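You operate a simulated robot arm through the tools that you are given. There is no shell and no other tool. Be economical: measure what you need, move in short steps, check, and stop when the job is done.

Carry out the task below with a simulated two-armed robot. There is one attempt and no reset: what you move stays moved.

## Task
Hold the red shackle, run its nut off and store both in the gear drawer.
Fine: shut the drawer; the other shackle stays. Where these are worked on the way, their far stop is far enough and under half their travel is too little: gear drawer.

Only the result counts: the job must be done as asked and must still hold three seconds after the hand-in. Knocking over, shifting, dropping, spilling or breaking anything else fails it.

## Robot
Two 6-joint arms with two-finger parallel grippers on one trunk, on a base that drives. Base frame: it is fixed to the floor where the robot stands at the start and does not move with it; the origin is under the middle of the robot, x ahead of it, y to its left, z up; the surface under the hand at the start is at about z = 0.78. Units: m, rad, N and s.
The left shoulder is at the start at [0.07, 0.166, 1.445], the right one opposite. With the tool pointing down near the work surface each hand reaches from about 0.32 to 0.76 m from the robot's upright axis, wherever it stands, measured 20 degrees to its own side. Places, roughly: gear drawer [0.8, 0, 0.7]; inside of the gear drawer [0.8, 0, 0.6]; red nut (4x5x3 cm) [0.8, 0, 0.9]. Payload 3.91 kg a hand.
Tool frame (each hand has its own): the origin (TCP) lies between the finger pads and is the grasp point; the fingertips stand 0.03 m ahead of it; z points along the fingers, y is the line along which they close. Largest opening 0.11 m; finger width 0.02, thickness 0.01; the body of the gripper, 0.048 by 0.112 m, starts 0.055 m behind the TCP.
Orientation is that of the tool frame in the base frame, as [roll, pitch, yaw] about the fixed x, y, z axes, in that order (R = Rz(yaw) Ry(pitch) Rx(roll)). With the fingers straight down and closing along the base's y, the tool's x points along the base's -x, its y along +y and its z along -z.

## Interface
- The arms move only by the tool nudge_tool. It takes "left_steps", "right_steps" or both (then of equal length, played together; a hand with none holds still); each is a list that holds one entry, the list of rows, each a list of 7 numbers: the shift along the tool's x, y, z in units of 250 mm (1.0 is 250 mm), then the turn, a rotation vector about the tool's x, y, z in units of 60 degrees (1.0 is 60 degrees), then the finger opening in m, from 0 to 0.11. In form: [[[dx, dy, dz, rx, ry, rz, claw], ...]]. A call has 1 to 12 rows; each row is the pose to reach, as a shift and turn from the pose commanded when the call began, along the tool's axes at that moment. A call with a number of a shift or a turn outside -1 to 1 is refused whole. Rows are played at 5 a second. More than 0.05 m and 0.15 rad between two rows, or a gripper value outside its range, and nothing of the call is played. Where a pose cannot be reached the arm comes as near as it can. A force on the tool above 50 N (or 10 N above the force at the start of the call, whichever is more), or a blocked arm, ends the call early, and 0.2 s more pass. Each finger travels about 0.108 m/s and halts on what it meets, pressing with about 42 N; the grip force reading is that of the motor and also rises with nothing between the fingers. The clock runs only during rows and for 0.2 s after the last one: add rows that repeat a pose to give the fingers time. The reply holds the time, the measured pose of the TCP, the force on the tool along the base axes, the opening and the grip force, in the units named above and with some noise, with the torque about the TCP (base axes, N m) and any sound that the robot's microphone picked up, and new pictures: "show" is both (left out), scene, wrist or none (wrist: the cameras of the hands that moved).
- Cameras (640 x 400 px; columns grow to the right, rows downward): "scene" is now at [0.1199, -0.0112, 1.6427]; the picture's right is [-0.16, -0.99, 0.00], its down [-0.82, 0.13, -0.55] and it looks along [0.55, -0.09, -0.83] (base axes); focal length 255 px, centre (320, 200). "left" rides on the left gripper at [0.077, -0.007, -0.114] in its tool frame; the picture's right is [0.09, 1.00, 0.00], its down [-0.80, 0.07, -0.59] and it looks along [-0.59, 0.05, 0.80] (tool axes); focal length 270 px, centre (320, 200). "right" rides on the right gripper at [0.077, 0.007, -0.114] in its tool frame; the picture's right is [-0.09, 1.00, 0.00], its down [-0.80, -0.07, -0.59] and it looks along [-0.59, -0.05, 0.80] (tool axes); focal length 270 px, centre (320, 200). There is no depth. A picture from a camera that has moved, and an enlarged one, comes with that camera's place and axes in the base frame and with its lens.
- move_column(by): slides the trunk up (or, below 0, down) by that many m; the arms and the scene camera ride with it, the base frame stays. It gives what a move gives, with no picture.
- steer(legs): drives the robot by 1 to 6 legs, each [ahead, left, turn to the left] in m, m and rad, along the robot's own axes; the way and the turn of a leg run together, so that a leg with both is an arc; at most 1.5 m and 3.142 rad a leg. The arms and the cameras ride along, it lands a little off, and it stops where it bumps. It gives what a move gives, and a new picture of the scene camera.
- head_to(pan, tilt): turns the head with the scene camera to pan (to the left, within 1.501 rad either way) and tilt (down, from -0.506 to 1.204), counted from straight ahead of the robot. It gives what a move gives, and a new picture of the scene camera.
- zoom(camera, box): a new picture of the part [left, top, right, bottom] of that camera's present view, enlarged. No time passes.
- close_job(): hands the job in; it is judged then, once.

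Work in short steps. Places have to be worked out from the pictures, the camera data and where the tool is seen: move nearer, look again, correct. Check each grasp and each placing, and mend what went wrong. You have 120 turns and 260 pictures in all, those below and enlarged ones among them. Open the grippers and draw the arms clear of the work before you hand the job in, unless the task says otherwise; then end with one line.

The tools are called after "Call:" as a command line: name --argument value ..., lists and objects as JSON in quotes. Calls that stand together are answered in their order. nudge_tool: Moves the arms, as the interface text tells. Its arguments: {"type":"object","properties":{"left_steps":{"type":"array","items":{"type":"array","items":{"type":"array","items":{"type":"number"}}}},"right_steps":{"type":"array","items":{"type":"array","items":{"type":"array","items":{"type":"number"}}}},"show":{"type":"string","enum":["both","scene","wrist","none"]}},"required":[]} The other tools are called the same way: move_column (by) slides the trunk up or down; steer (legs) drives the base; head_to (pan, tilt) turns the head that bears the scene camera; zoom (camera, box) takes an enlarged picture of a part of a camera's view; close_job () hands the job in.

At the start:

```text
clock: 0.0
left_eef_pos: [0.5976, 0.3936, 0.9994]
left_tool_rot: [3.14, -0.001, -3.141]
left_wrist_force: [-0.2, -0.2, 0.4]
left_wrist_torque: [0.0, 0.04, -0.03]
left_width: 0.1099
left_finger_force: 0.0
right_eef_pos: [0.6673, -0.1946, 1.0692]
right_tool_rot: [-3.141, 0.001, 3.141]
right_wrist_force: [0.3, 0.5, -0.3]
right_wrist_torque: [-0.04, 0.0, 0.05]
right_width: 0.1102
right_finger_force: 0.1
trunk travel left (down, up): [-0.94, 0.0]
robot x, y, heading: [-0.0009, -0.0009, -0.0]
head pan, tilt: [-0.159, 0.986]
```

scene: 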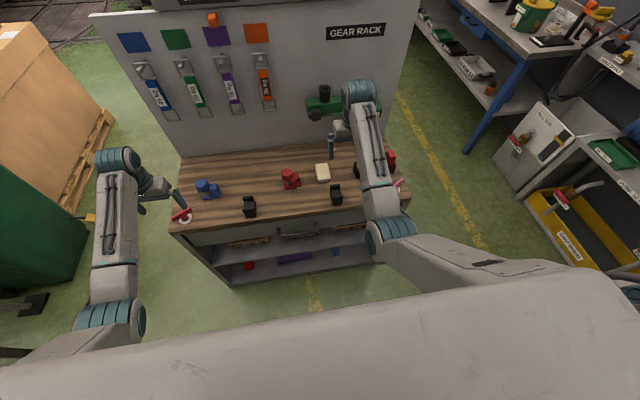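
right: 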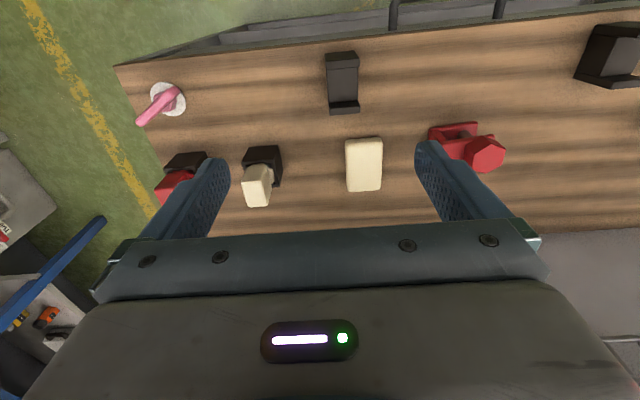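
left: 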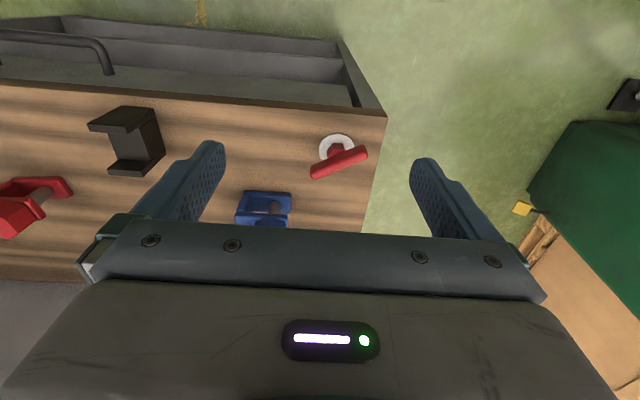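

The red shackle with its hex nut stands near the middle of the bench; I'll look closer at it and the surroundings first.

Call:
zoom --camera "scene" --box '[230, 130, 350, 205]'

Call:
zoom --camera "scene" --box '[160, 140, 420, 300]'

Call:
zoom --camera "right" --box '[400, 80, 640, 230]'

```text
5.33 times, centred on (290, 168) of scene
camera zoom: at [0.1199, -0.0112, 1.6427], right [-0.16, -0.99, 0.0], down [-0.82, 0.13, -0.55], along [0.55, -0.09, -0.83], focal length 1361 px, centre (480, 373)
```

zoom: 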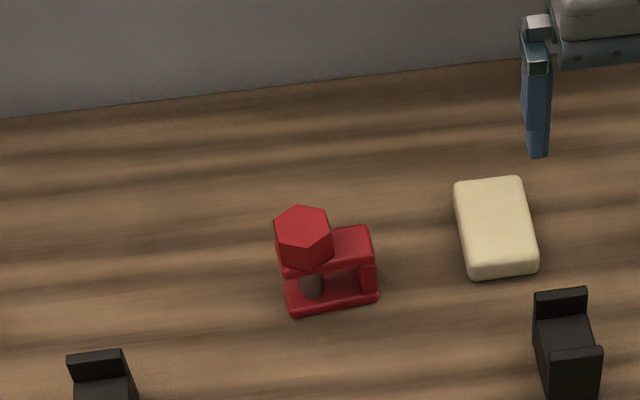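

```text
2.46 times, centred on (290, 220) of scene
camera zoom: at [0.1199, -0.0112, 1.6427], right [-0.16, -0.99, 0.0], down [-0.82, 0.13, -0.55], along [0.55, -0.09, -0.83], focal length 628 px, centre (394, 151)
```

zoom: 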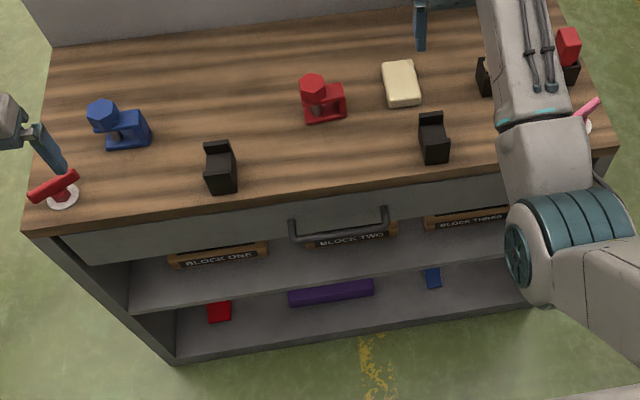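

```text
2.67 times, centred on (520, 155) of right
camera zoom: at [0.5904, -0.1878, 1.1841], right [0.09, 1.0, 0.0], down [0.8, -0.07, 0.59], along [0.59, -0.05, -0.8], focal length 721 px, centre (-213, 320)
```

zoom: 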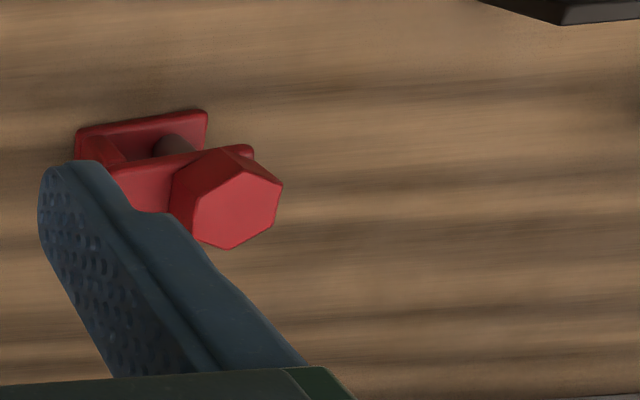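

I'll check the region near the right hand and the drawer front before moving.

Call:
zoom --camera "scene" --box '[280, 60, 440, 220]'

Call:
zoom --camera "left" --box '[0, 0, 400, 250]'

Call:
head_to --pan 0.0 --tilt 0.75

```text
2.50 times, centred on (360, 140) of scene
camera zoom: at [0.1199, -0.0112, 1.6427], right [-0.16, -0.99, 0.0], down [-0.82, 0.13, -0.55], along [0.55, -0.09, -0.83], focal length 638 px, centre (220, 350)
```

zoom: 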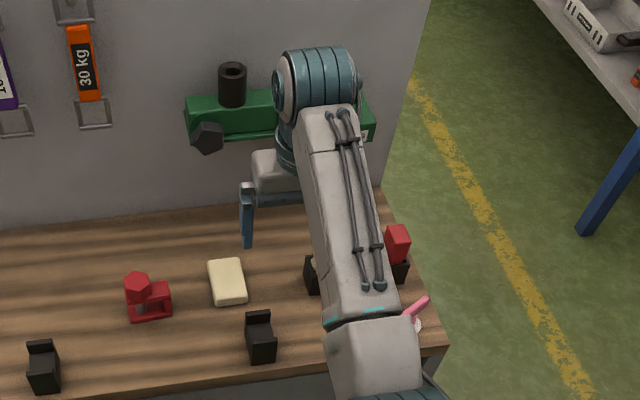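

```text
1.60 times, centred on (200, 125) of left
camera zoom: at [0.5211, 0.3866, 1.115], right [-0.09, 1.0, 0.0], down [0.8, 0.07, 0.59], along [0.59, 0.05, -0.8], focal length 432 px, centre (512, 320)
```

zoom: 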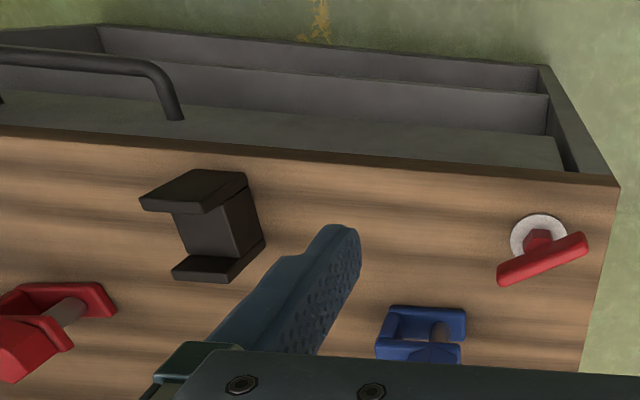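

```text
clock: 0.8
left_eef_pos: [0.5976, 0.394, 0.9993]
left_tool_rot: [3.141, 0.0, -3.142]
left_wrist_force: [0.0, -0.1, 0.3]
left_wrist_torque: [0.0, 0.01, 0.03]
left_width: 0.11
left_finger_force: 0.0
right_eef_pos: [0.6665, -0.193, 1.0693]
right_tool_rot: [3.14, -0.002, 3.141]
right_wrist_force: [-0.1, -0.4, -0.7]
right_wrist_torque: [-0.08, 0.01, 0.02]
right_width: 0.1099
right_finger_force: 0.0
trunk travel left (down, up): [-0.94, 0.0]
robot x, y, heading: [-0.0011, 0.0025, -0.002]
head pan, tilt: [0.0, 0.75]
camera scene: at [0.1331, 0.0, 1.6607], right [0.0, -1.0, 0.0], down [-0.68, 0.0, -0.73], along [0.73, 0.0, -0.68], focal length 255 px, centre (320, 200)
```

scene: 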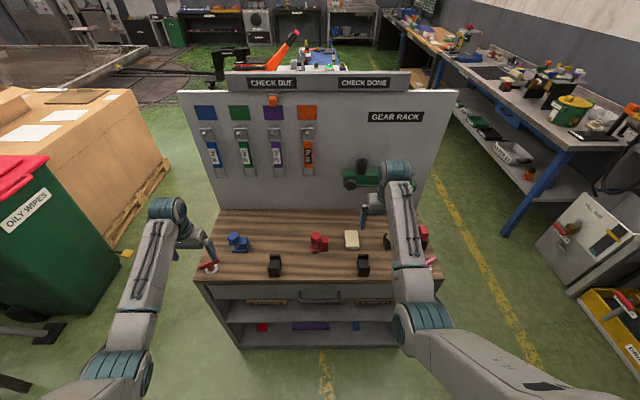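

The nut top is at about (0.775, 0.013, 0.875), the web at y≈-0.035, a sponge at y≈-0.14. I'll pull the right hand back a bit, then drive ahead 0.15 m for reach.

Call:
nudge_tool --right_steps '[[[0.15, 0, 0, 0, 0, 0, 0.11], [0.3, 0, 0, 0, 0, 0, 0.11], [0.5, 0, 0, 0, 0, 0, 0.11]]]' --show "none"

Call:
steer --legs '[[0.15, 0, 0]]'

```text
clock: 1.6
left_eef_pos: [0.5964, 0.394, 1.0009]
left_tool_rot: [-3.14, 0.002, -3.142]
left_wrist_force: [0.2, -1.0, 0.2]
left_wrist_torque: [0.02, 0.0, -0.01]
left_width: 0.11
left_finger_force: 0.0
right_eef_pos: [0.5678, -0.1873, 1.0199]
right_tool_rot: [3.141, 0.008, -3.141]
right_wrist_force: [-0.7, -0.5, 0.3]
right_wrist_torque: [0.01, -0.02, 0.02]
right_width: 0.1101
right_finger_force: 0.0
right hand out of reach, approached as far as the arm can: row 1, 2, 3
trunk travel left (down, up): [-0.94, 0.0]
robot x, y, heading: [-0.002, -0.0003, 0.004]
head pan, tilt: [0.0, 0.75]
```

```text
clock: 2.9
left_eef_pos: [0.7448, 0.3938, 1.0011]
left_tool_rot: [3.141, 0.003, -3.141]
left_wrist_force: [0.2, -0.4, 0.5]
left_wrist_torque: [0.01, -0.01, 0.0]
left_width: 0.1099
left_finger_force: 0.1
right_eef_pos: [0.7168, -0.1873, 1.0219]
right_tool_rot: [3.14, 0.007, 3.14]
right_wrist_force: [-0.1, 0.5, -0.6]
right_wrist_torque: [0.01, -0.02, -0.02]
right_width: 0.1101
right_finger_force: 0.0
trunk travel left (down, up): [-0.94, 0.0]
robot x, y, heading: [0.1541, 0.0037, 0.004]
head pan, tilt: [0.0, 0.75]
camera scene: at [0.2788, -0.0002, 1.6612], right [0.0, -1.0, 0.0], down [-0.68, 0.0, -0.73], along [0.73, 0.0, -0.68], focal length 255 px, centre (320, 200)
```

scene: 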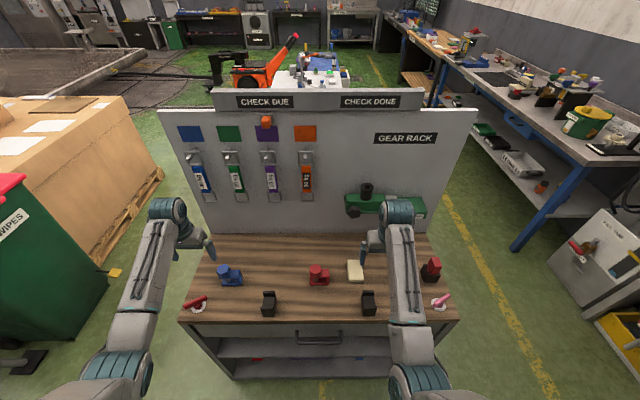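

Drive went well. Now turn the right hand so it closes along x (yaw +90° in base = about −tool z), in two steps with a tilt toward +y.

Call:
nudge_tool --right_steps '[[[0, 0, 0, 0, 0, -0.14, 0.11], [0, 0, 0, 0, 0, -0.28, 0.11], [0, 0, 0, 0, 0, -0.42, 0.11], [0, 0, 0, 0, 0, -0.56, 0.11], [0, 0, 0, 0, 0, -0.7, 0.11], [0, 0, 0, 0, 0, -0.84, 0.11], [0, 0, 0, 0, 0, -0.98, 0.11]]]' --show "none"

Call:
nudge_tool --right_steps '[[[0, 0, 0, 0, 0, -0.13, 0.11], [0, 0, 0, 0, 0, -0.26, 0.11], [0, 0, 0, 0, 0, -0.39, 0.11], [0, 0, 0, 0, 0, -0.52, 0.11]]]' --show "wrist"

```text
clock: 4.5
left_eef_pos: [0.748, 0.3921, 0.9986]
left_tool_rot: [3.142, 0.0, 3.142]
left_wrist_force: [0.2, 0.1, 0.3]
left_wrist_torque: [-0.01, -0.01, 0.02]
left_width: 0.1099
left_finger_force: 0.1
right_eef_pos: [0.72, -0.1877, 1.0202]
right_tool_rot: [-3.138, 0.001, -2.114]
right_wrist_force: [1.2, 0.1, -0.4]
right_wrist_torque: [-0.02, -0.01, 0.01]
right_width: 0.1101
right_finger_force: 0.1
trunk travel left (down, up): [-0.94, 0.0]
robot x, y, heading: [0.1472, 0.0003, -0.001]
head pan, tilt: [0.0, 0.75]
```

```text
clock: 5.5
left_eef_pos: [0.7478, 0.3931, 0.9998]
left_tool_rot: [-3.14, -0.001, -3.14]
left_wrist_force: [-0.3, 0.3, 1.1]
left_wrist_torque: [0.02, -0.01, 0.02]
left_width: 0.1099
left_finger_force: 0.0
right_eef_pos: [0.7181, -0.1885, 1.0203]
right_tool_rot: [-3.135, 0.0, -1.568]
right_wrist_force: [0.0, 0.2, -0.5]
right_wrist_torque: [0.04, 0.02, -0.02]
right_width: 0.1098
right_finger_force: 0.1
trunk travel left (down, up): [-0.94, 0.0]
robot x, y, heading: [0.1559, -0.0008, -0.002]
head pan, tilt: [0.0, 0.75]
camera right: at [0.7133, -0.265, 1.1344], right [-1.0, 0.09, 0.0], down [0.07, 0.8, 0.59], along [0.05, 0.59, -0.8], focal length 270 px, centre (320, 200)
```

right: 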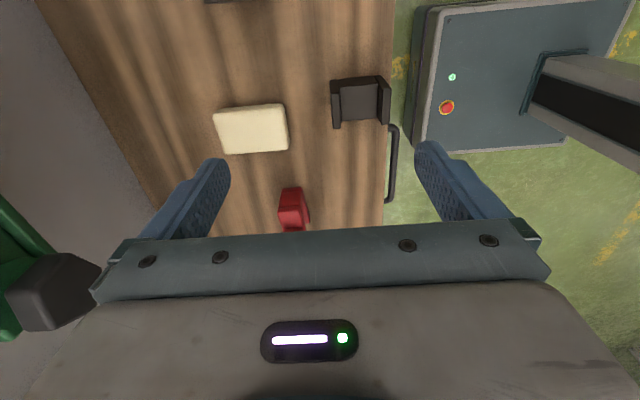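

Orientation is as wanted and the red shackle is in view. Now tilt 40° toward +y and move to a stand-off about 0.12 m from the web.

Call:
nudge_tool --right_steps '[[[-0.05, -0.04, 0.08, 0, -0.133, 0, 0.09], [-0.1, -0.08, 0.18, 0, -0.266, 0, 0.08], [-0.17, -0.13, 0.28, 0, -0.4, 0, 0.08], [-0.24, -0.18, 0.39, 0, -0.533, 0, 0.08], [-0.304, -0.228, 0.492, 0, -0.667, 0, 0.08]]]'

```text
clock: 6.7
left_eef_pos: [0.7475, 0.3934, 0.9975]
left_tool_rot: [-3.141, -0.003, 3.141]
left_wrist_force: [-0.4, 0.4, -0.3]
left_wrist_torque: [0.04, 0.01, 0.03]
left_width: 0.11
left_finger_force: 0.1
right_eef_pos: [0.7792, -0.1119, 0.8955]
right_tool_rot: [-3.138, 0.701, -1.569]
right_wrist_force: [-0.1, -0.3, 0.4]
right_wrist_torque: [-0.02, -0.01, 0.01]
right_width: 0.0801
right_finger_force: 0.0
trunk travel left (down, up): [-0.94, 0.0]
robot x, y, heading: [0.1503, -0.0017, -0.002]
head pan, tilt: [0.0, 0.75]
camera scene: at [0.2846, -0.0008, 1.6607], right [0.0, -1.0, 0.0], down [-0.68, 0.0, -0.73], along [0.73, 0.0, -0.68], focal length 255 px, centre (320, 200)
camera right: at [0.7723, -0.2452, 0.9344], right [-1.0, 0.07, 0.05], down [0.07, 0.23, 0.97], along [0.05, 0.97, -0.23], focal length 270 px, centre (320, 200)
```

scene: 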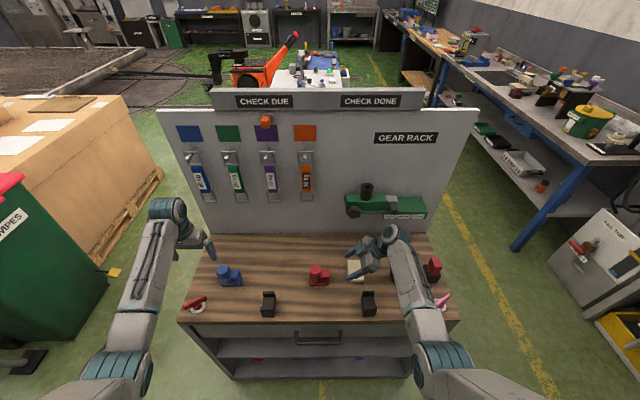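
right: 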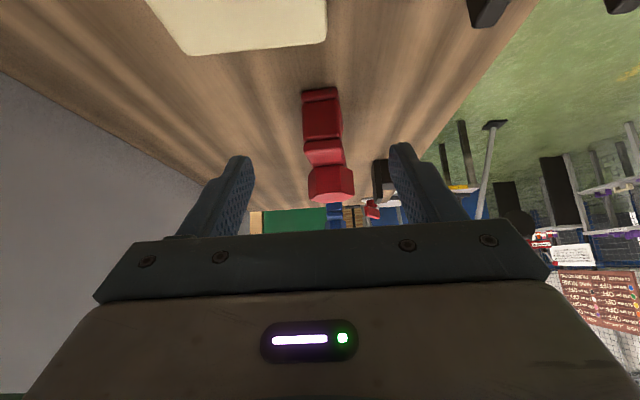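

Zoom in to the shackle from this side to judge heights.

Call:
zoom --camera "right" --box '[260, 70, 400, 220]'

Call:
zoom --camera "scene" --box '[270, 230, 400, 310]'

```text
2.67 times, centred on (330, 145) of right
camera zoom: at [0.7723, -0.2452, 0.9344], right [-1.0, 0.07, 0.05], down [0.07, 0.23, 0.97], along [0.05, 0.97, -0.23], focal length 721 px, centre (293, 347)
```

zoom: 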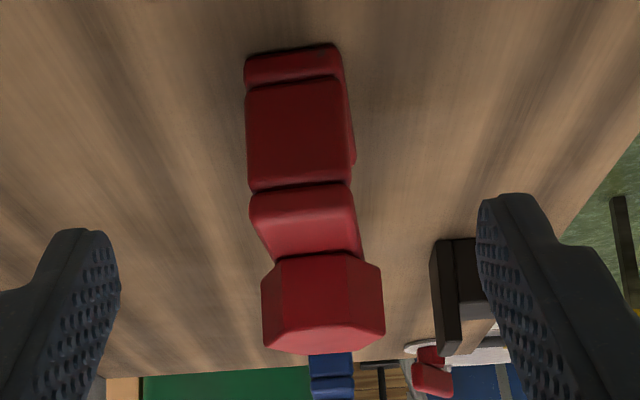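

```text
4.92 times, centred on (335, 270) of scene
camera zoom: at [0.2846, -0.0008, 1.6607], right [0.0, -1.0, 0.0], down [-0.68, 0.0, -0.73], along [0.73, 0.0, -0.68], focal length 1257 px, centre (246, -145)
```

zoom: 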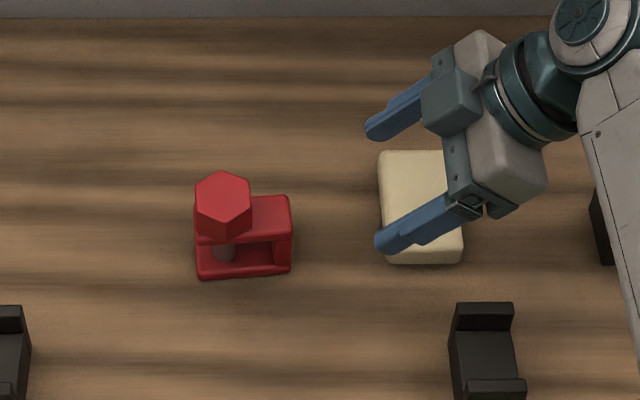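

The web is ~0.037 wide at (0.776, −0.03), top plate at z≈0.83, yawed about +4°. Advance most of the way with a small yaw correction.

Call:
nudge_tool --right_steps '[[[-0.02, 0.004, 0.12, -0.022, 0, -0.025, 0.08], [-0.035, 0.008, 0.22, -0.043, 0, -0.051, 0.08], [-0.05, 0.008, 0.32, -0.043, 0, -0.051, 0.08]]]'

```text
clock: 7.5
left_eef_pos: [0.7462, 0.3928, 0.9993]
left_tool_rot: [-3.141, 0.0, -3.14]
left_wrist_force: [-0.5, 0.2, -0.1]
left_wrist_torque: [-0.02, 0.01, 0.0]
left_width: 0.1099
left_finger_force: 0.1
right_eef_pos: [0.7742, -0.051, 0.8442]
right_tool_rot: [-3.135, 0.696, -1.498]
right_wrist_force: [0.0, -0.8, -0.2]
right_wrist_torque: [-0.02, -0.02, -0.01]
right_width: 0.08
right_finger_force: 0.1
trunk travel left (down, up): [-0.94, 0.0]
robot x, y, heading: [0.1505, -0.0017, -0.006]
head pan, tilt: [0.0, 0.75]
camera scene: at [0.2829, 0.0003, 1.6608], right [0.0, -1.0, 0.0], down [-0.68, 0.0, -0.73], along [0.73, 0.0, -0.68], focal length 255 px, centre (320, 200)
camera right: at [0.7784, -0.1838, 0.8826], right [-1.0, 0.0, 0.05], down [0.05, 0.24, 0.97], along [-0.01, 0.97, -0.24], focal length 270 px, centre (320, 200)
```

scene: 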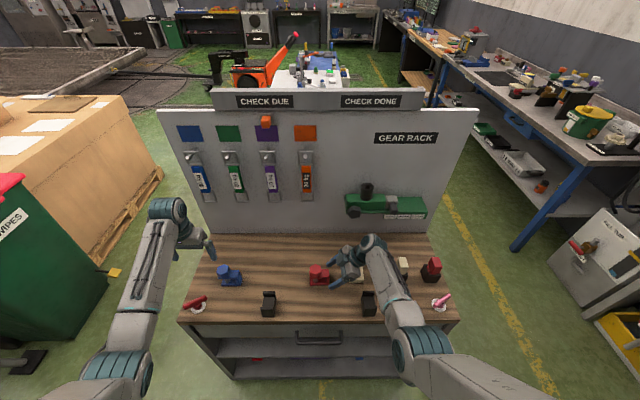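
right: 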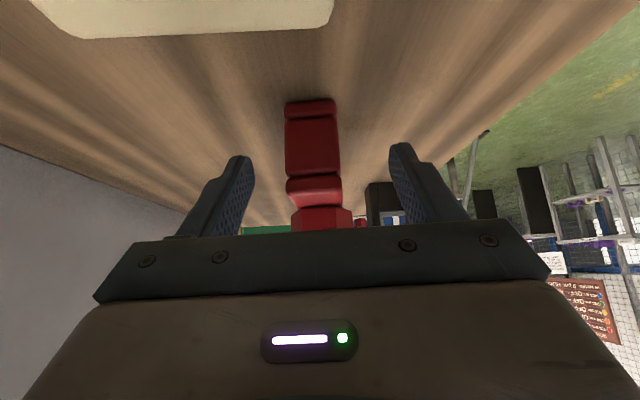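

Aligned within a few mm. Final advance of ~36 mm and close on the body.

Call:
nudge_tool --right_steps '[[[0.005, -0.006, 0.07, 0, 0, 0, 0.08], [0.01, -0.012, 0.143, 0, 0, 0, 0.08], [0.01, -0.012, 0.143, 0, 0, 0, 0.045], [0.01, -0.012, 0.143, 0, 0, 0, 0.0], [0.01, -0.012, 0.143, 0, 0, 0, 0.0], [0.01, -0.012, 0.143, 0, 0, 0, 0.0]]]'

```text
clock: 8.9
left_eef_pos: [0.7468, 0.393, 1.0005]
left_tool_rot: [3.141, 0.0, 3.141]
left_wrist_force: [0.2, 0.3, 1.0]
left_wrist_torque: [-0.01, -0.01, 0.0]
left_width: 0.1099
left_finger_force: 0.1
right_eef_pos: [0.777, -0.0293, 0.8149]
right_tool_rot: [-3.136, 0.698, -1.499]
right_wrist_force: [0.9, 0.2, -0.4]
right_wrist_torque: [-0.07, 0.05, -0.02]
right_width: 0.0337
right_finger_force: 41.9
trunk travel left (down, up): [-0.94, 0.0]
robot x, y, heading: [0.1509, -0.0003, 0.003]
head pan, tilt: [0.0, 0.75]
camera scene: at [0.283, -0.0001, 1.6608], right [0.0, -1.0, 0.0], down [-0.68, 0.0, -0.73], along [0.73, 0.0, -0.68], focal length 255 px, centre (320, 200)
camera right: at [0.7803, -0.1622, 0.8535], right [-1.0, 0.0, 0.05], down [0.05, 0.24, 0.97], along [-0.01, 0.97, -0.24], focal length 270 px, centre (320, 200)
```

scene: 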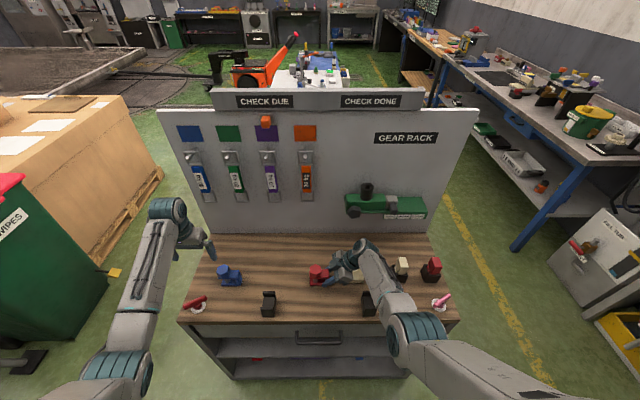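
right: 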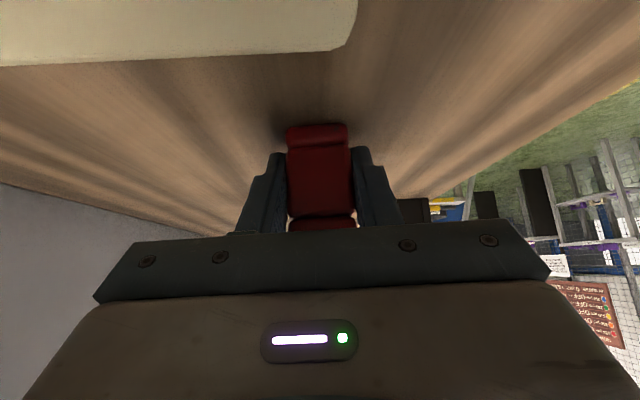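

The shackle is held (width 0.034). Look at the nut's orientation closely.

Call:
zoom --camera "scene" --box '[290, 255, 350, 295]'

```text
10.00 times, centred on (320, 275) of scene
camera zoom: at [0.283, -0.0001, 1.6608], right [0.0, -1.0, 0.0], down [-0.68, 0.0, -0.73], along [0.73, 0.0, -0.68], focal length 2553 px, centre (320, -550)
```

zoom: 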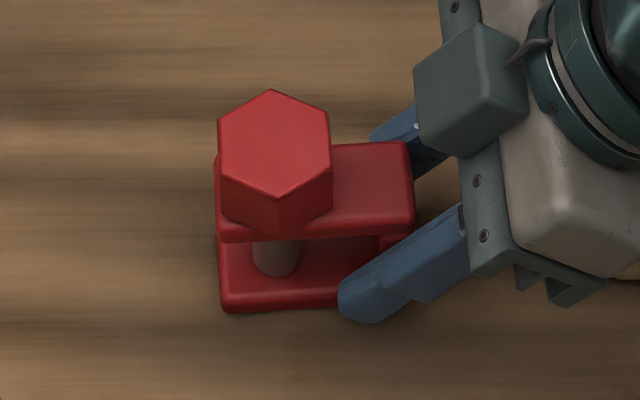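

Nut flats face ±y with a yaw of ~+4°, centre ≈(0.769, 0.0155), across flats 0.039. Bring the left hand over, high, stopping partway to look.

Call:
nudge_tool --left_steps '[[[0, -0.18, 0, 0, 0, 0, 0.07], [0, -0.36, 0, 0, 0, 0, 0.07], [-0.02, -0.54, 0, 0, 0, 0, 0.07], [-0.04, -0.72, 0, 0, 0, 0, 0.07], [-0.06, -0.86, 0, 0, 0, -0.03, 0.07], [-0.088, -1.0, 0, 0, 0, -0.067, 0.07]]]' --show "none"

Call:
nudge_tool --left_steps '[[[0, -0.16, 0, 0, 0, 0, 0.07], [0, -0.32, 0, 0, 0, 0, 0.07], [0.03, -0.507, 0, 0, 0, 0, 0.07]]]'

```text
clock: 10.3
left_eef_pos: [0.77, 0.1413, 0.9996]
left_tool_rot: [3.14, -0.001, -3.071]
left_wrist_force: [-0.3, 0.5, 0.0]
left_wrist_torque: [-0.01, 0.01, 0.01]
left_width: 0.0699
left_finger_force: 0.1
right_eef_pos: [0.7765, -0.0292, 0.8149]
right_tool_rot: [-3.136, 0.699, -1.498]
right_wrist_force: [0.8, 0.0, 0.3]
right_wrist_torque: [-0.03, 0.01, -0.02]
right_width: 0.0337
right_finger_force: 41.9
trunk travel left (down, up): [-0.94, 0.0]
robot x, y, heading: [0.1453, -0.0001, 0.002]
head pan, tilt: [0.0, 0.75]
```

```text
clock: 11.3
left_eef_pos: [0.7852, 0.1046, 0.9793]
left_tool_rot: [3.038, 0.012, -3.012]
left_wrist_force: [-0.5, -0.2, 0.7]
left_wrist_torque: [0.02, -0.03, -0.01]
left_width: 0.0703
left_finger_force: 0.1
left hand out of reach, approached as far as the arm can: row 3
right_eef_pos: [0.7773, -0.0295, 0.815]
right_tool_rot: [-3.136, 0.696, -1.497]
right_wrist_force: [-0.1, 1.0, 0.1]
right_wrist_torque: [-0.08, 0.02, -0.02]
right_width: 0.0337
right_finger_force: 42.2
trunk travel left (down, up): [-0.94, 0.0]
robot x, y, heading: [0.1483, -0.001, -0.006]
head pan, tilt: [0.0, 0.75]
stopped in row 3 (left hand): the arm was blocked; the commanded pose is now the measured one
camera scene: at [0.283, -0.0007, 1.6608], right [0.0, -1.0, 0.0], down [-0.68, 0.0, -0.73], along [0.73, 0.0, -0.68], focal length 255 px, centre (320, 200)
camera left: at [0.7114, 0.0758, 1.093], right [-0.22, 0.97, 0.1], down [0.79, 0.11, 0.61], along [0.58, 0.21, -0.79], focal length 270 px, centre (320, 200)
```

scene: 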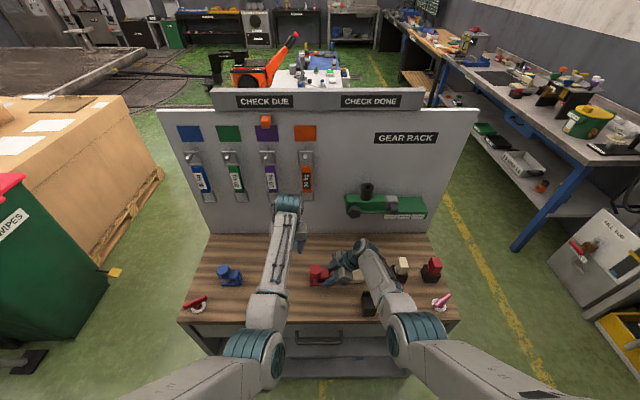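
left: 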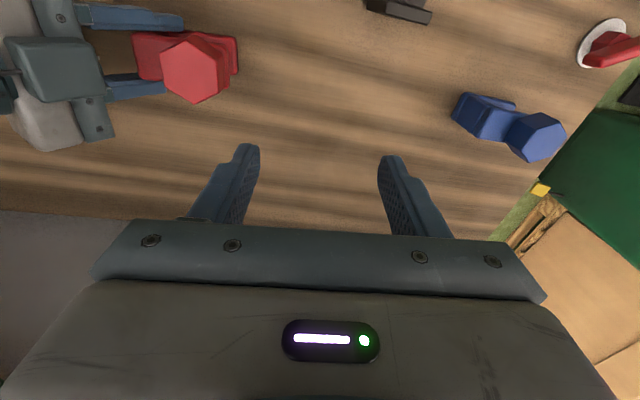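

The left arm was stopped; look at whether the arms touch or it is a reach limit.

Call:
zoom --camera "scene" --box '[200, 180, 460, 400]'

Call:
head_to --pan 0.0 --tilt 1.2

```text
1.82 times, centred on (330, 290) of scene
camera zoom: at [0.283, -0.0007, 1.6608], right [0.0, -1.0, 0.0], down [-0.68, 0.0, -0.73], along [0.73, 0.0, -0.68], focal length 464 px, centre (302, 36)
```

zoom: 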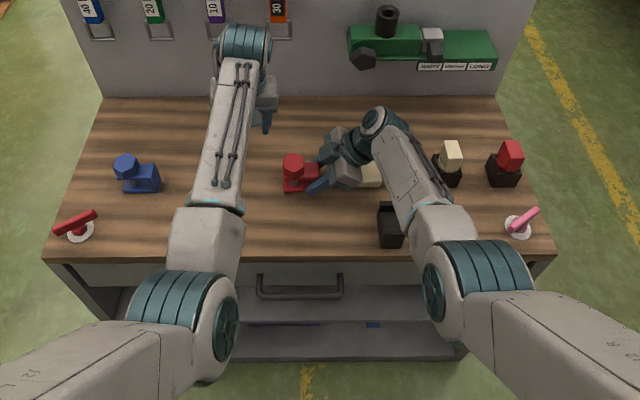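

```text
clock: 12.2
left_eef_pos: [0.7856, 0.1047, 0.9786]
left_tool_rot: [3.037, 0.009, -3.01]
left_wrist_force: [-0.5, -0.1, -0.2]
left_wrist_torque: [0.0, -0.03, 0.01]
left_width: 0.0701
left_finger_force: 0.0
right_eef_pos: [0.7772, -0.0288, 0.8152]
right_tool_rot: [-3.137, 0.697, -1.497]
right_wrist_force: [-0.4, 0.2, -0.3]
right_wrist_torque: [-0.08, 0.01, 0.01]
right_width: 0.0337
right_finger_force: 42.2
trunk travel left (down, up): [-0.94, 0.0]
robot x, y, heading: [0.1492, -0.0019, -0.003]
head pan, tilt: [0.0, 1.201]
camera scene: at [0.2563, 0.0001, 1.6291], right [0.0, -1.0, 0.0], down [-0.93, 0.0, -0.36], along [0.36, 0.0, -0.93], focal length 255 px, centre (320, 200)
```

scene: 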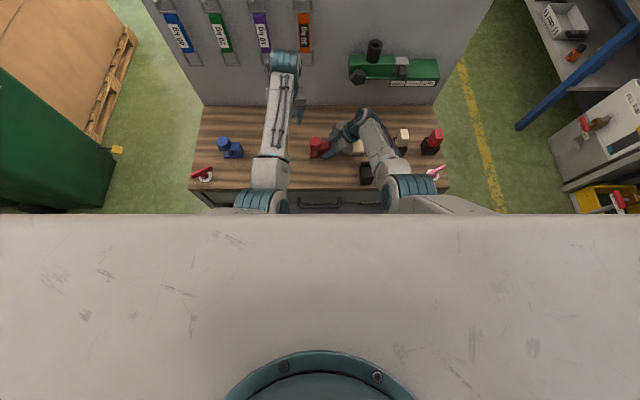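

No collision visible; it looks like a reach limit up high. I'll straighten the left hand, lower it to z≈0.93, and creep over.

Call:
nudge_tool --left_steps '[[[0.02, 0, 0.05, -0.05, 0, 0.028, 0.07], [0.04, 0, 0.12, -0.099, 0, 0.056, 0.07], [0.06, 0, 0.2, -0.099, 0, 0.056, 0.07]]]' --show "none"

Call:
nudge_tool --left_steps '[[[0, -0.05, 0, 0, 0, 0, 0.07], [0, -0.1, 0, 0, 0, 0, 0.07], [0, -0.15, 0, 0, 0, 0, 0.07], [0, -0.2, 0, 0, 0, 0, 0.07]]]' --show "wrist"

```text
clock: 13.2
left_eef_pos: [0.7873, 0.1238, 0.9439]
left_tool_rot: [2.915, 0.031, -3.06]
left_wrist_force: [-0.5, 0.4, -0.3]
left_wrist_torque: [-0.05, -0.01, -0.01]
left_width: 0.0698
left_finger_force: 0.1
right_eef_pos: [0.7774, -0.0288, 0.8164]
right_tool_rot: [-3.136, 0.697, -1.498]
right_wrist_force: [0.4, 1.4, 0.0]
right_wrist_torque: [-0.08, -0.02, 0.02]
right_width: 0.034
right_finger_force: 41.7
trunk travel left (down, up): [-0.94, 0.0]
robot x, y, heading: [0.1507, 0.0045, -0.002]
head pan, tilt: [0.0, 1.201]
stopped in row 3 (left hand): the arm was blocked; the commanded pose is now the measured one
```

```text
clock: 14.4
left_eef_pos: [0.7958, 0.1133, 0.9258]
left_tool_rot: [2.87, 0.039, -3.035]
left_wrist_force: [-0.2, 0.4, -0.1]
left_wrist_torque: [0.0, -0.03, 0.0]
left_width: 0.0701
left_finger_force: 0.0
right_eef_pos: [0.7762, -0.0289, 0.8144]
right_tool_rot: [-3.135, 0.698, -1.497]
right_wrist_force: [0.5, -0.1, 0.2]
right_wrist_torque: [-0.11, 0.03, -0.02]
right_width: 0.0339
right_finger_force: 42.0
trunk travel left (down, up): [-0.94, 0.0]
robot x, y, heading: [0.148, 0.003, -0.0]
head pan, tilt: [0.0, 1.201]
stopped in row 4 (left hand): the arm was blocked; the commanded pose is now the measured one
camera left: at [0.7194, 0.0672, 1.0324], right [-0.2, 0.94, 0.26], down [0.78, -0.01, 0.62], along [0.59, 0.33, -0.74], focal length 270 px, centre (320, 200)
```

left: 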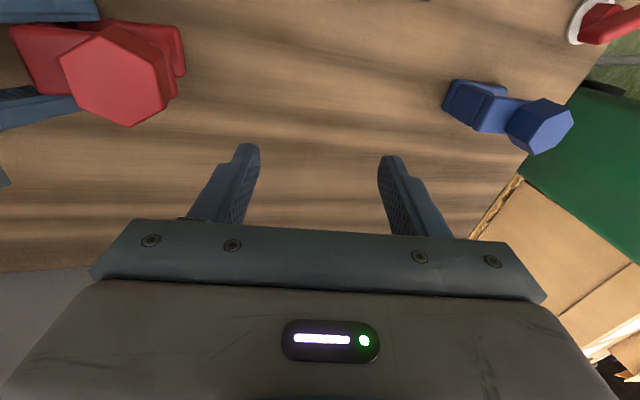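

Earlier tilt fix went the wrong way, and the left arm is limited near y≈0.1. Better: carry the shackle leftward with the right hand to y≈0.19, within the left arm's comfort. First back the left hand off and straighten it.

Call:
nudge_tool --left_steps '[[[0, 0.12, -0.1, 0.06, 0, 0.0, 0.07], [0, 0.24, -0.2, 0.13, 0, 0, 0.07], [0, 0.4, -0.3, 0.19, 0, 0, 0.07], [0, 0.56, -0.36, 0.259, 0, 0, 0.07], [0, 0.72, -0.4, 0.259, 0, 0, 0.07], [0, 0.9, -0.4, 0.259, 0, 0, 0.07]]]' --show "none"

Call:
nudge_tool --right_steps '[[[-0.05, 0, -0.06, 0, 0, 0, 0.0], [-0.103, 0, -0.123, 0, 0, 0, 0.0]]]' --show "scene"

```text
clock: 15.8
left_eef_pos: [0.7794, 0.3033, 1.0626]
left_tool_rot: [-3.133, 0.039, -3.037]
left_wrist_force: [0.6, 0.6, 0.2]
left_wrist_torque: [0.01, 0.0, -0.01]
left_width: 0.0701
left_finger_force: 0.0
left hand out of reach, approached as far as the arm can: row 5, 6
right_eef_pos: [0.778, -0.028, 0.8142]
right_tool_rot: [-3.136, 0.697, -1.498]
right_wrist_force: [0.1, -0.1, 0.4]
right_wrist_torque: [0.03, 0.01, -0.01]
right_width: 0.0342
right_finger_force: 42.2
trunk travel left (down, up): [-0.94, 0.0]
robot x, y, heading: [0.1488, 0.0001, 0.005]
head pan, tilt: [0.0, 1.201]
```

```text
clock: 16.4
left_eef_pos: [0.7793, 0.3038, 1.0637]
left_tool_rot: [-3.137, 0.039, -3.037]
left_wrist_force: [0.0, 0.9, -0.1]
left_wrist_torque: [-0.05, 0.0, -0.04]
left_width: 0.0702
left_finger_force: 0.1
right_eef_pos: [0.7763, -0.027, 0.8557]
right_tool_rot: [-3.135, 0.698, -1.497]
right_wrist_force: [0.6, -0.1, -1.9]
right_wrist_torque: [-0.09, -0.01, 0.02]
right_width: 0.0336
right_finger_force: 42.4
trunk travel left (down, up): [-0.94, 0.0]
robot x, y, heading: [0.1526, 0.0026, 0.003]
head pan, tilt: [0.0, 1.201]
camera scene: at [0.2553, 0.0016, 1.6291], right [0.0, -1.0, 0.0], down [-0.93, 0.0, -0.36], along [0.36, 0.0, -0.93], focal length 255 px, centre (320, 200)
```

scene: 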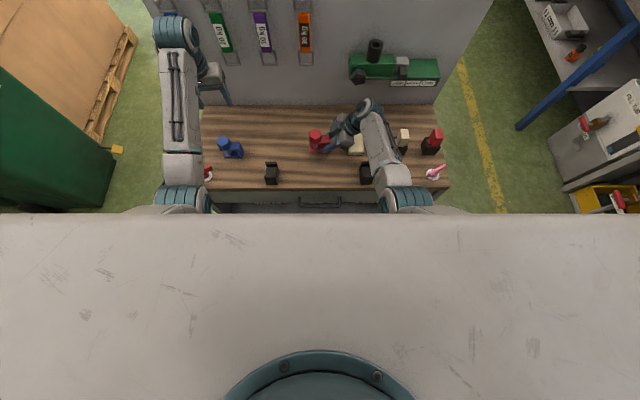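

Lifted cleanly. Carry it +y by 0.17 m.

Call:
nudge_tool --right_steps '[[[-0.1, 0, 0.084, 0, 0, 0, 0.0], [-0.21, 0, 0.176, 0, 0, 0, 0.0], [-0.32, 0, 0.268, 0, 0, 0, 0.0], [-0.43, 0, 0.36, 0, 0, 0, 0.0], [-0.521, 0, 0.437, 0, 0, 0, 0.0]]]' --show "scene"

Call:
head_to --pan 0.2 --tilt 0.85

```text
clock: 17.6
left_eef_pos: [0.7799, 0.3023, 1.0623]
left_tool_rot: [-3.137, 0.039, -3.036]
left_wrist_force: [0.2, -0.2, 1.0]
left_wrist_torque: [0.01, -0.02, 0.03]
left_width: 0.07
left_finger_force: 0.0
right_eef_pos: [0.77, 0.1263, 0.8484]
right_tool_rot: [-3.139, 0.681, -1.512]
right_wrist_force: [0.7, 0.1, -1.8]
right_wrist_torque: [-0.07, 0.03, 0.03]
right_width: 0.0341
right_finger_force: 42.0
trunk travel left (down, up): [-0.94, 0.0]
robot x, y, heading: [0.1514, 0.0012, -0.0]
head pan, tilt: [0.0, 1.201]
camera scene: at [0.2569, 0.001, 1.629], right [0.0, -1.0, 0.0], down [-0.93, 0.0, -0.36], along [0.36, 0.0, -0.93], focal length 255 px, centre (320, 200)
```

scene: 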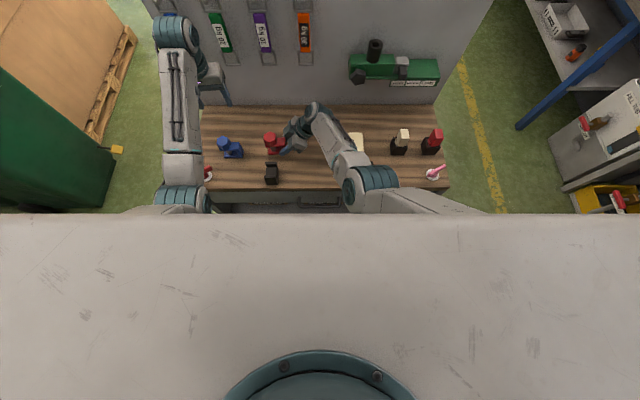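

```text
clock: 18.5
left_eef_pos: [0.78, 0.3015, 1.0635]
left_tool_rot: [-3.138, 0.038, -3.038]
left_wrist_force: [-0.2, 0.0, -0.3]
left_wrist_torque: [0.01, 0.05, -0.01]
left_width: 0.0701
left_finger_force: 0.0
right_eef_pos: [0.7717, 0.1269, 0.8514]
right_tool_rot: [-3.132, 0.683, -1.506]
right_wrist_force: [0.8, -0.1, -1.8]
right_wrist_torque: [-0.07, -0.02, -0.04]
right_width: 0.0337
right_finger_force: 42.0
trunk travel left (down, up): [-0.94, 0.0]
robot x, y, heading: [0.1492, -0.0013, 0.002]
head pan, tilt: [0.201, 0.85]
camera scene: at [0.277, 0.0157, 1.6527], right [0.2, -0.98, 0.0], down [-0.74, -0.15, -0.66], along [0.65, 0.13, -0.75], focal length 255 px, centre (320, 200)
```

scene: 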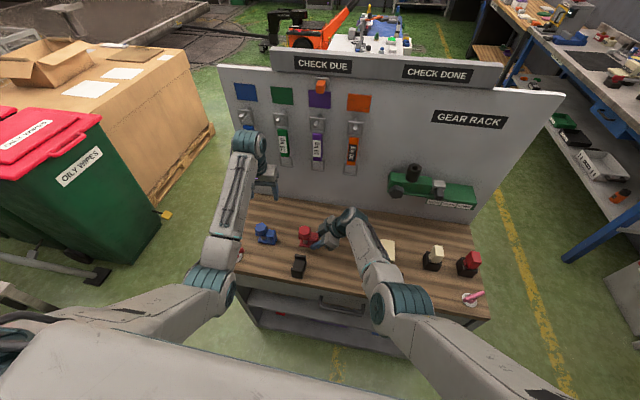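

Shackle now around y≈0.17. Zoom to fix the nut's pose.

Call:
zoom --camera "scene" --box '[275, 215, 345, 260]'

Call:
zoom --camera "left" --box '[0, 0, 640, 400]'

```text
8.89 times, centred on (310, 238) of scene
camera zoom: at [0.277, 0.0157, 1.6527], right [0.2, -0.98, 0.0], down [-0.74, -0.15, -0.66], along [0.65, 0.13, -0.75], focal length 2269 px, centre (409, -133)
```

zoom: 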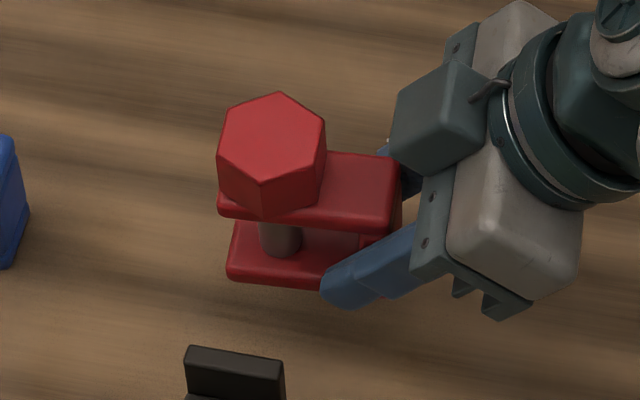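

```text
1.00 times, centred on (320, 200) of left (not enlarged: the box is as wide or as high as the picture)
camera zoom: at [0.7002, 0.287, 1.1755], right [-0.19, 0.98, -0.01], down [0.77, 0.15, 0.62], along [0.61, 0.11, -0.78], focal length 270 px, centre (320, 200)
```

zoom: 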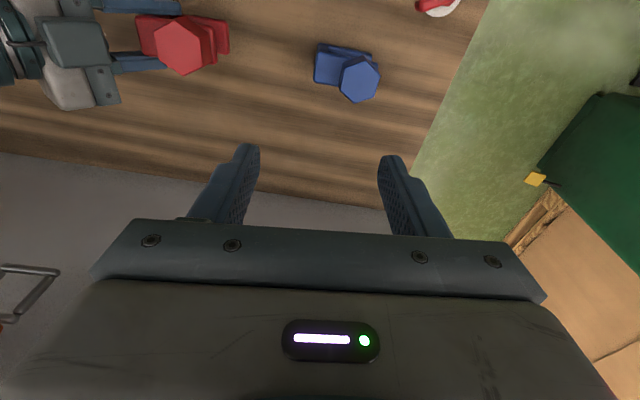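

Nut top at ≈(0.764, 0.172, 0.914). Bring the left hand above it at z≈0.97, levelled.

Call:
nudge_tool --left_steps '[[[0.03, -0.1, 0.09, 0, 0.01, 0.01, 0.07], [0.06, -0.2, 0.18, 0, 0.02, 0.02, 0.07], [0.09, -0.35, 0.28, 0, 0.037, 0.038, 0.07], [0.118, -0.51, 0.372, 0, 0.037, 0.038, 0.07]]]' --show "both"

```text
clock: 19.5
left_eef_pos: [0.7663, 0.1705, 0.9696]
left_tool_rot: [3.141, -0.003, -3.078]
left_wrist_force: [-0.1, -0.6, 1.1]
left_wrist_torque: [-0.03, -0.04, -0.01]
left_width: 0.07
left_finger_force: 0.1
right_eef_pos: [0.7716, 0.1255, 0.8514]
right_tool_rot: [-3.135, 0.686, -1.507]
right_wrist_force: [0.4, 0.3, -2.6]
right_wrist_torque: [-0.1, -0.01, 0.01]
right_width: 0.0339
right_finger_force: 41.7
trunk travel left (down, up): [-0.94, 0.0]
robot x, y, heading: [0.1493, -0.0017, -0.001]
head pan, tilt: [0.201, 0.85]
camera scene: at [0.2772, 0.013, 1.6528], right [0.2, -0.98, 0.0], down [-0.74, -0.15, -0.66], along [0.65, 0.13, -0.75], focal length 255 px, centre (320, 200)
camera left: at [0.6916, 0.1583, 1.086], right [-0.15, 0.99, 0.0], down [0.8, 0.12, 0.59], along [0.59, 0.09, -0.81], focal length 270 px, centre (320, 200)
```

scene: 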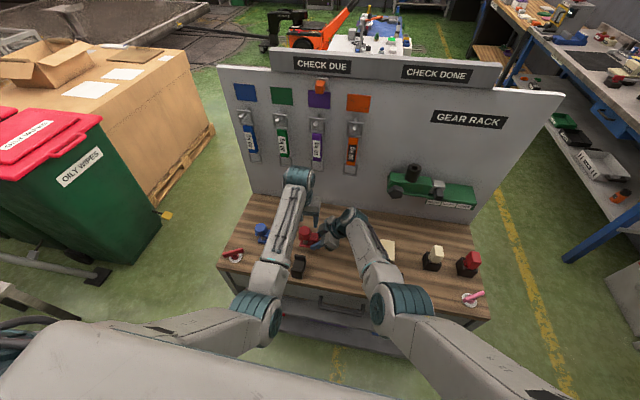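
left: 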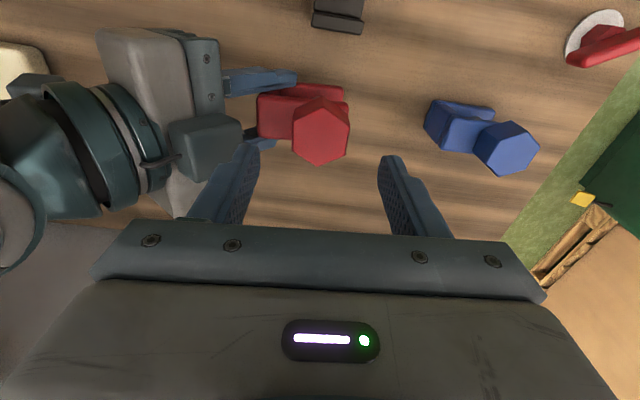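

Nut is centred between the fingers. Descend to z≈0.922 (tips at nut's lower part) and close gently on the flats.

Call:
nudge_tool --left_steps '[[[0.004, -0.004, 0.1, 0, 0, 0, 0.065], [0.006, -0.006, 0.19, 0, 0, 0, 0.06], [0.006, -0.006, 0.19, 0, 0, 0, 0.045], [0.006, -0.006, 0.19, 0, 0, 0, 0.0], [0.006, -0.006, 0.19, 0, 0, 0, 0.0]]]' --show "both"

Call:
zoom --camera "scene" --box '[270, 170, 390, 260]'

```text
clock: 20.7
left_eef_pos: [0.7652, 0.1714, 0.9239]
left_tool_rot: [3.14, -0.004, -3.076]
left_wrist_force: [-1.0, 8.8, -0.9]
left_wrist_torque: [0.3, -0.03, 0.02]
left_width: 0.0392
left_finger_force: 41.9
right_eef_pos: [0.7706, 0.1258, 0.85]
right_tool_rot: [-3.133, 0.685, -1.505]
right_wrist_force: [-0.7, -10.4, -0.6]
right_wrist_torque: [0.35, 0.06, 0.03]
right_width: 0.0336
right_finger_force: 42.0
trunk travel left (down, up): [-0.94, 0.0]
robot x, y, heading: [0.148, -0.0006, 0.0]
head pan, tilt: [0.201, 0.85]
camera scene: at [0.2773, 0.0154, 1.6527], right [0.2, -0.98, 0.0], down [-0.74, -0.15, -0.66], along [0.65, 0.13, -0.75], focal length 255 px, centre (320, 200)
camera left: at [0.6896, 0.159, 1.0387], right [-0.15, 0.99, 0.0], down [0.8, 0.12, 0.59], along [0.59, 0.09, -0.81], focal length 270 px, centre (320, 200)
```

scene: 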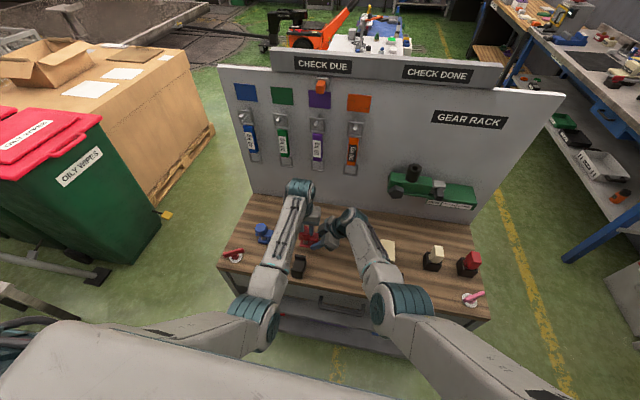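
left: 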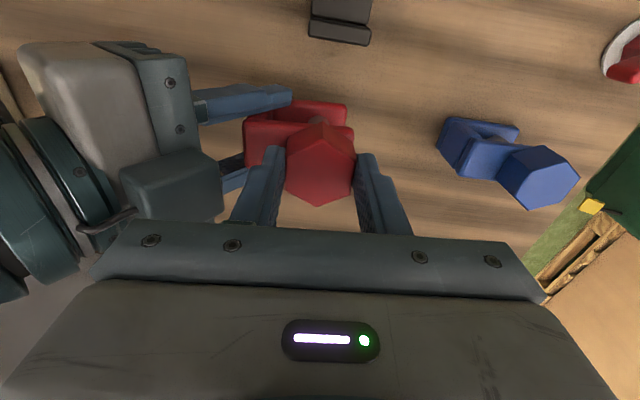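

```text
4.44 times, centred on (330, 215) of scene
camera zoom: at [0.2773, 0.0154, 1.6527], right [0.2, -0.98, 0.0], down [-0.74, -0.15, -0.66], along [0.65, 0.13, -0.75], focal length 1134 px, centre (276, 133)
```

zoom: 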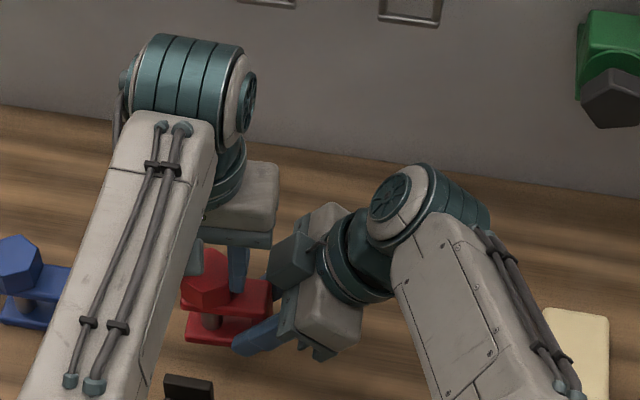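

Nut gripped (0.039). Test turn 30° counter-clockwise (−tool z), watching torque.

Call:
nudge_tool --left_steps '[[[0, 0, 0, 0, 0, -0.13, 0], [0, 0, 0, 0, 0, -0.26, 0], [0, 0, 0, 0, 0, -0.39, 0], [0, 0, 0, 0, 0, -0.5, 0]]]' --show "wrist"

```text
clock: 21.7
left_eef_pos: [0.7661, 0.1697, 0.9221]
left_tool_rot: [-3.138, -0.005, -2.551]
left_wrist_force: [1.6, 2.1, 0.0]
left_wrist_torque: [-0.2, 0.31, -0.02]
left_width: 0.0391
left_finger_force: 42.3
right_eef_pos: [0.7702, 0.1264, 0.8512]
right_tool_rot: [-3.135, 0.684, -1.51]
right_wrist_force: [-2.5, -1.1, -0.8]
right_wrist_torque: [0.26, -0.47, 0.11]
right_width: 0.0337
right_finger_force: 41.5
trunk travel left (down, up): [-0.94, 0.0]
robot x, y, heading: [0.148, -0.0025, 0.004]
head pan, tilt: [0.201, 0.85]
camera left: at [0.7059, 0.1216, 1.039], right [-0.63, 0.78, 0.0], down [0.63, 0.51, 0.59], along [0.46, 0.37, -0.81], focal length 270 px, centre (320, 200)
```

left: 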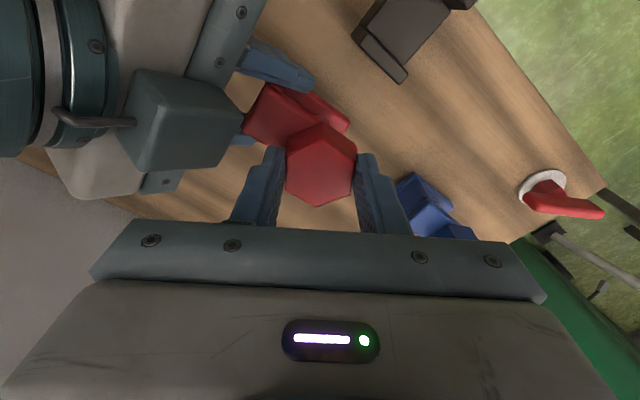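

Nut turns freely and the shackle holds. Continue 30° more, release, and rotate back 60°.

Call:
nudge_tool --left_steps '[[[0, 0, 0, 0, 0, -0.125, 0], [0, 0, 0, 0, 0, -0.25, 0], [0, 0, 0, 0, 0, -0.375, 0], [0, 0, 0, 0, 0, -0.5, 0], [0, 0, 0, 0, 0, -0.5, 0.056], [0, 0, 0, 0, 0, -0.358, 0.056], [0, 0, 0, 0, 0, -0.216, 0.056], [0, 0, 0, 0, 0, -0.074, 0.056], [0, 0, 0, 0, 0, 0.068, 0.056], [0, 0, 0, 0, 0, 0.21, 0.056], [0, 0, 0, 0, 0, 0.352, 0.056], [0, 0, 0, 0, 0, 0.494, 0.056]]]' --show "wrist"

Call:
zoom --camera "left" --box '[200, 70, 440, 220]'

```text
clock: 24.3
left_eef_pos: [0.7653, 0.1701, 0.9222]
left_tool_rot: [-3.138, -0.003, -3.071]
left_wrist_force: [-0.7, -0.4, 0.2]
left_wrist_torque: [0.03, -0.01, 0.01]
left_width: 0.0564
left_finger_force: 0.1
right_eef_pos: [0.7708, 0.1265, 0.8507]
right_tool_rot: [-3.134, 0.685, -1.509]
right_wrist_force: [-0.1, -0.8, -2.8]
right_wrist_torque: [-0.08, 0.0, 0.03]
right_width: 0.0339
right_finger_force: 41.7
trunk travel left (down, up): [-0.94, 0.0]
robot x, y, heading: [0.1501, -0.0034, 0.004]
head pan, tilt: [0.201, 0.85]
camera left: at [0.6899, 0.1586, 1.0391], right [-0.16, 0.99, 0.0], down [0.8, 0.13, 0.59], along [0.59, 0.09, -0.81], focal length 270 px, centre (320, 200)
```

left: 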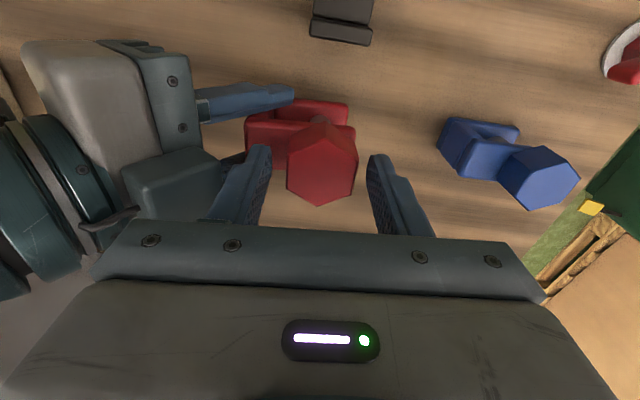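

```text
2.67 times, centred on (320, 145) of left
camera zoom: at [0.6899, 0.1586, 1.0391], right [-0.16, 0.99, 0.0], down [0.8, 0.13, 0.59], along [0.59, 0.09, -0.81], focal length 721 px, centre (320, 347)
```

zoom: 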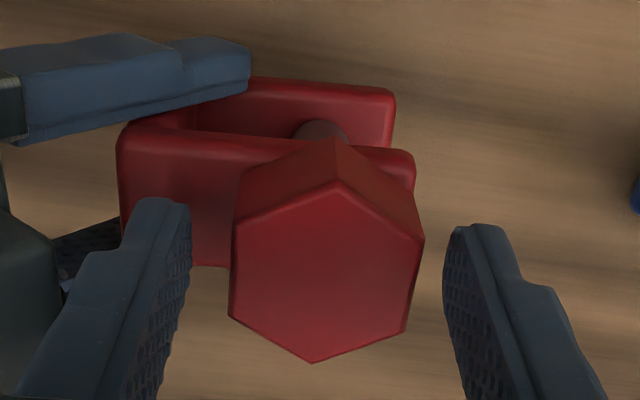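

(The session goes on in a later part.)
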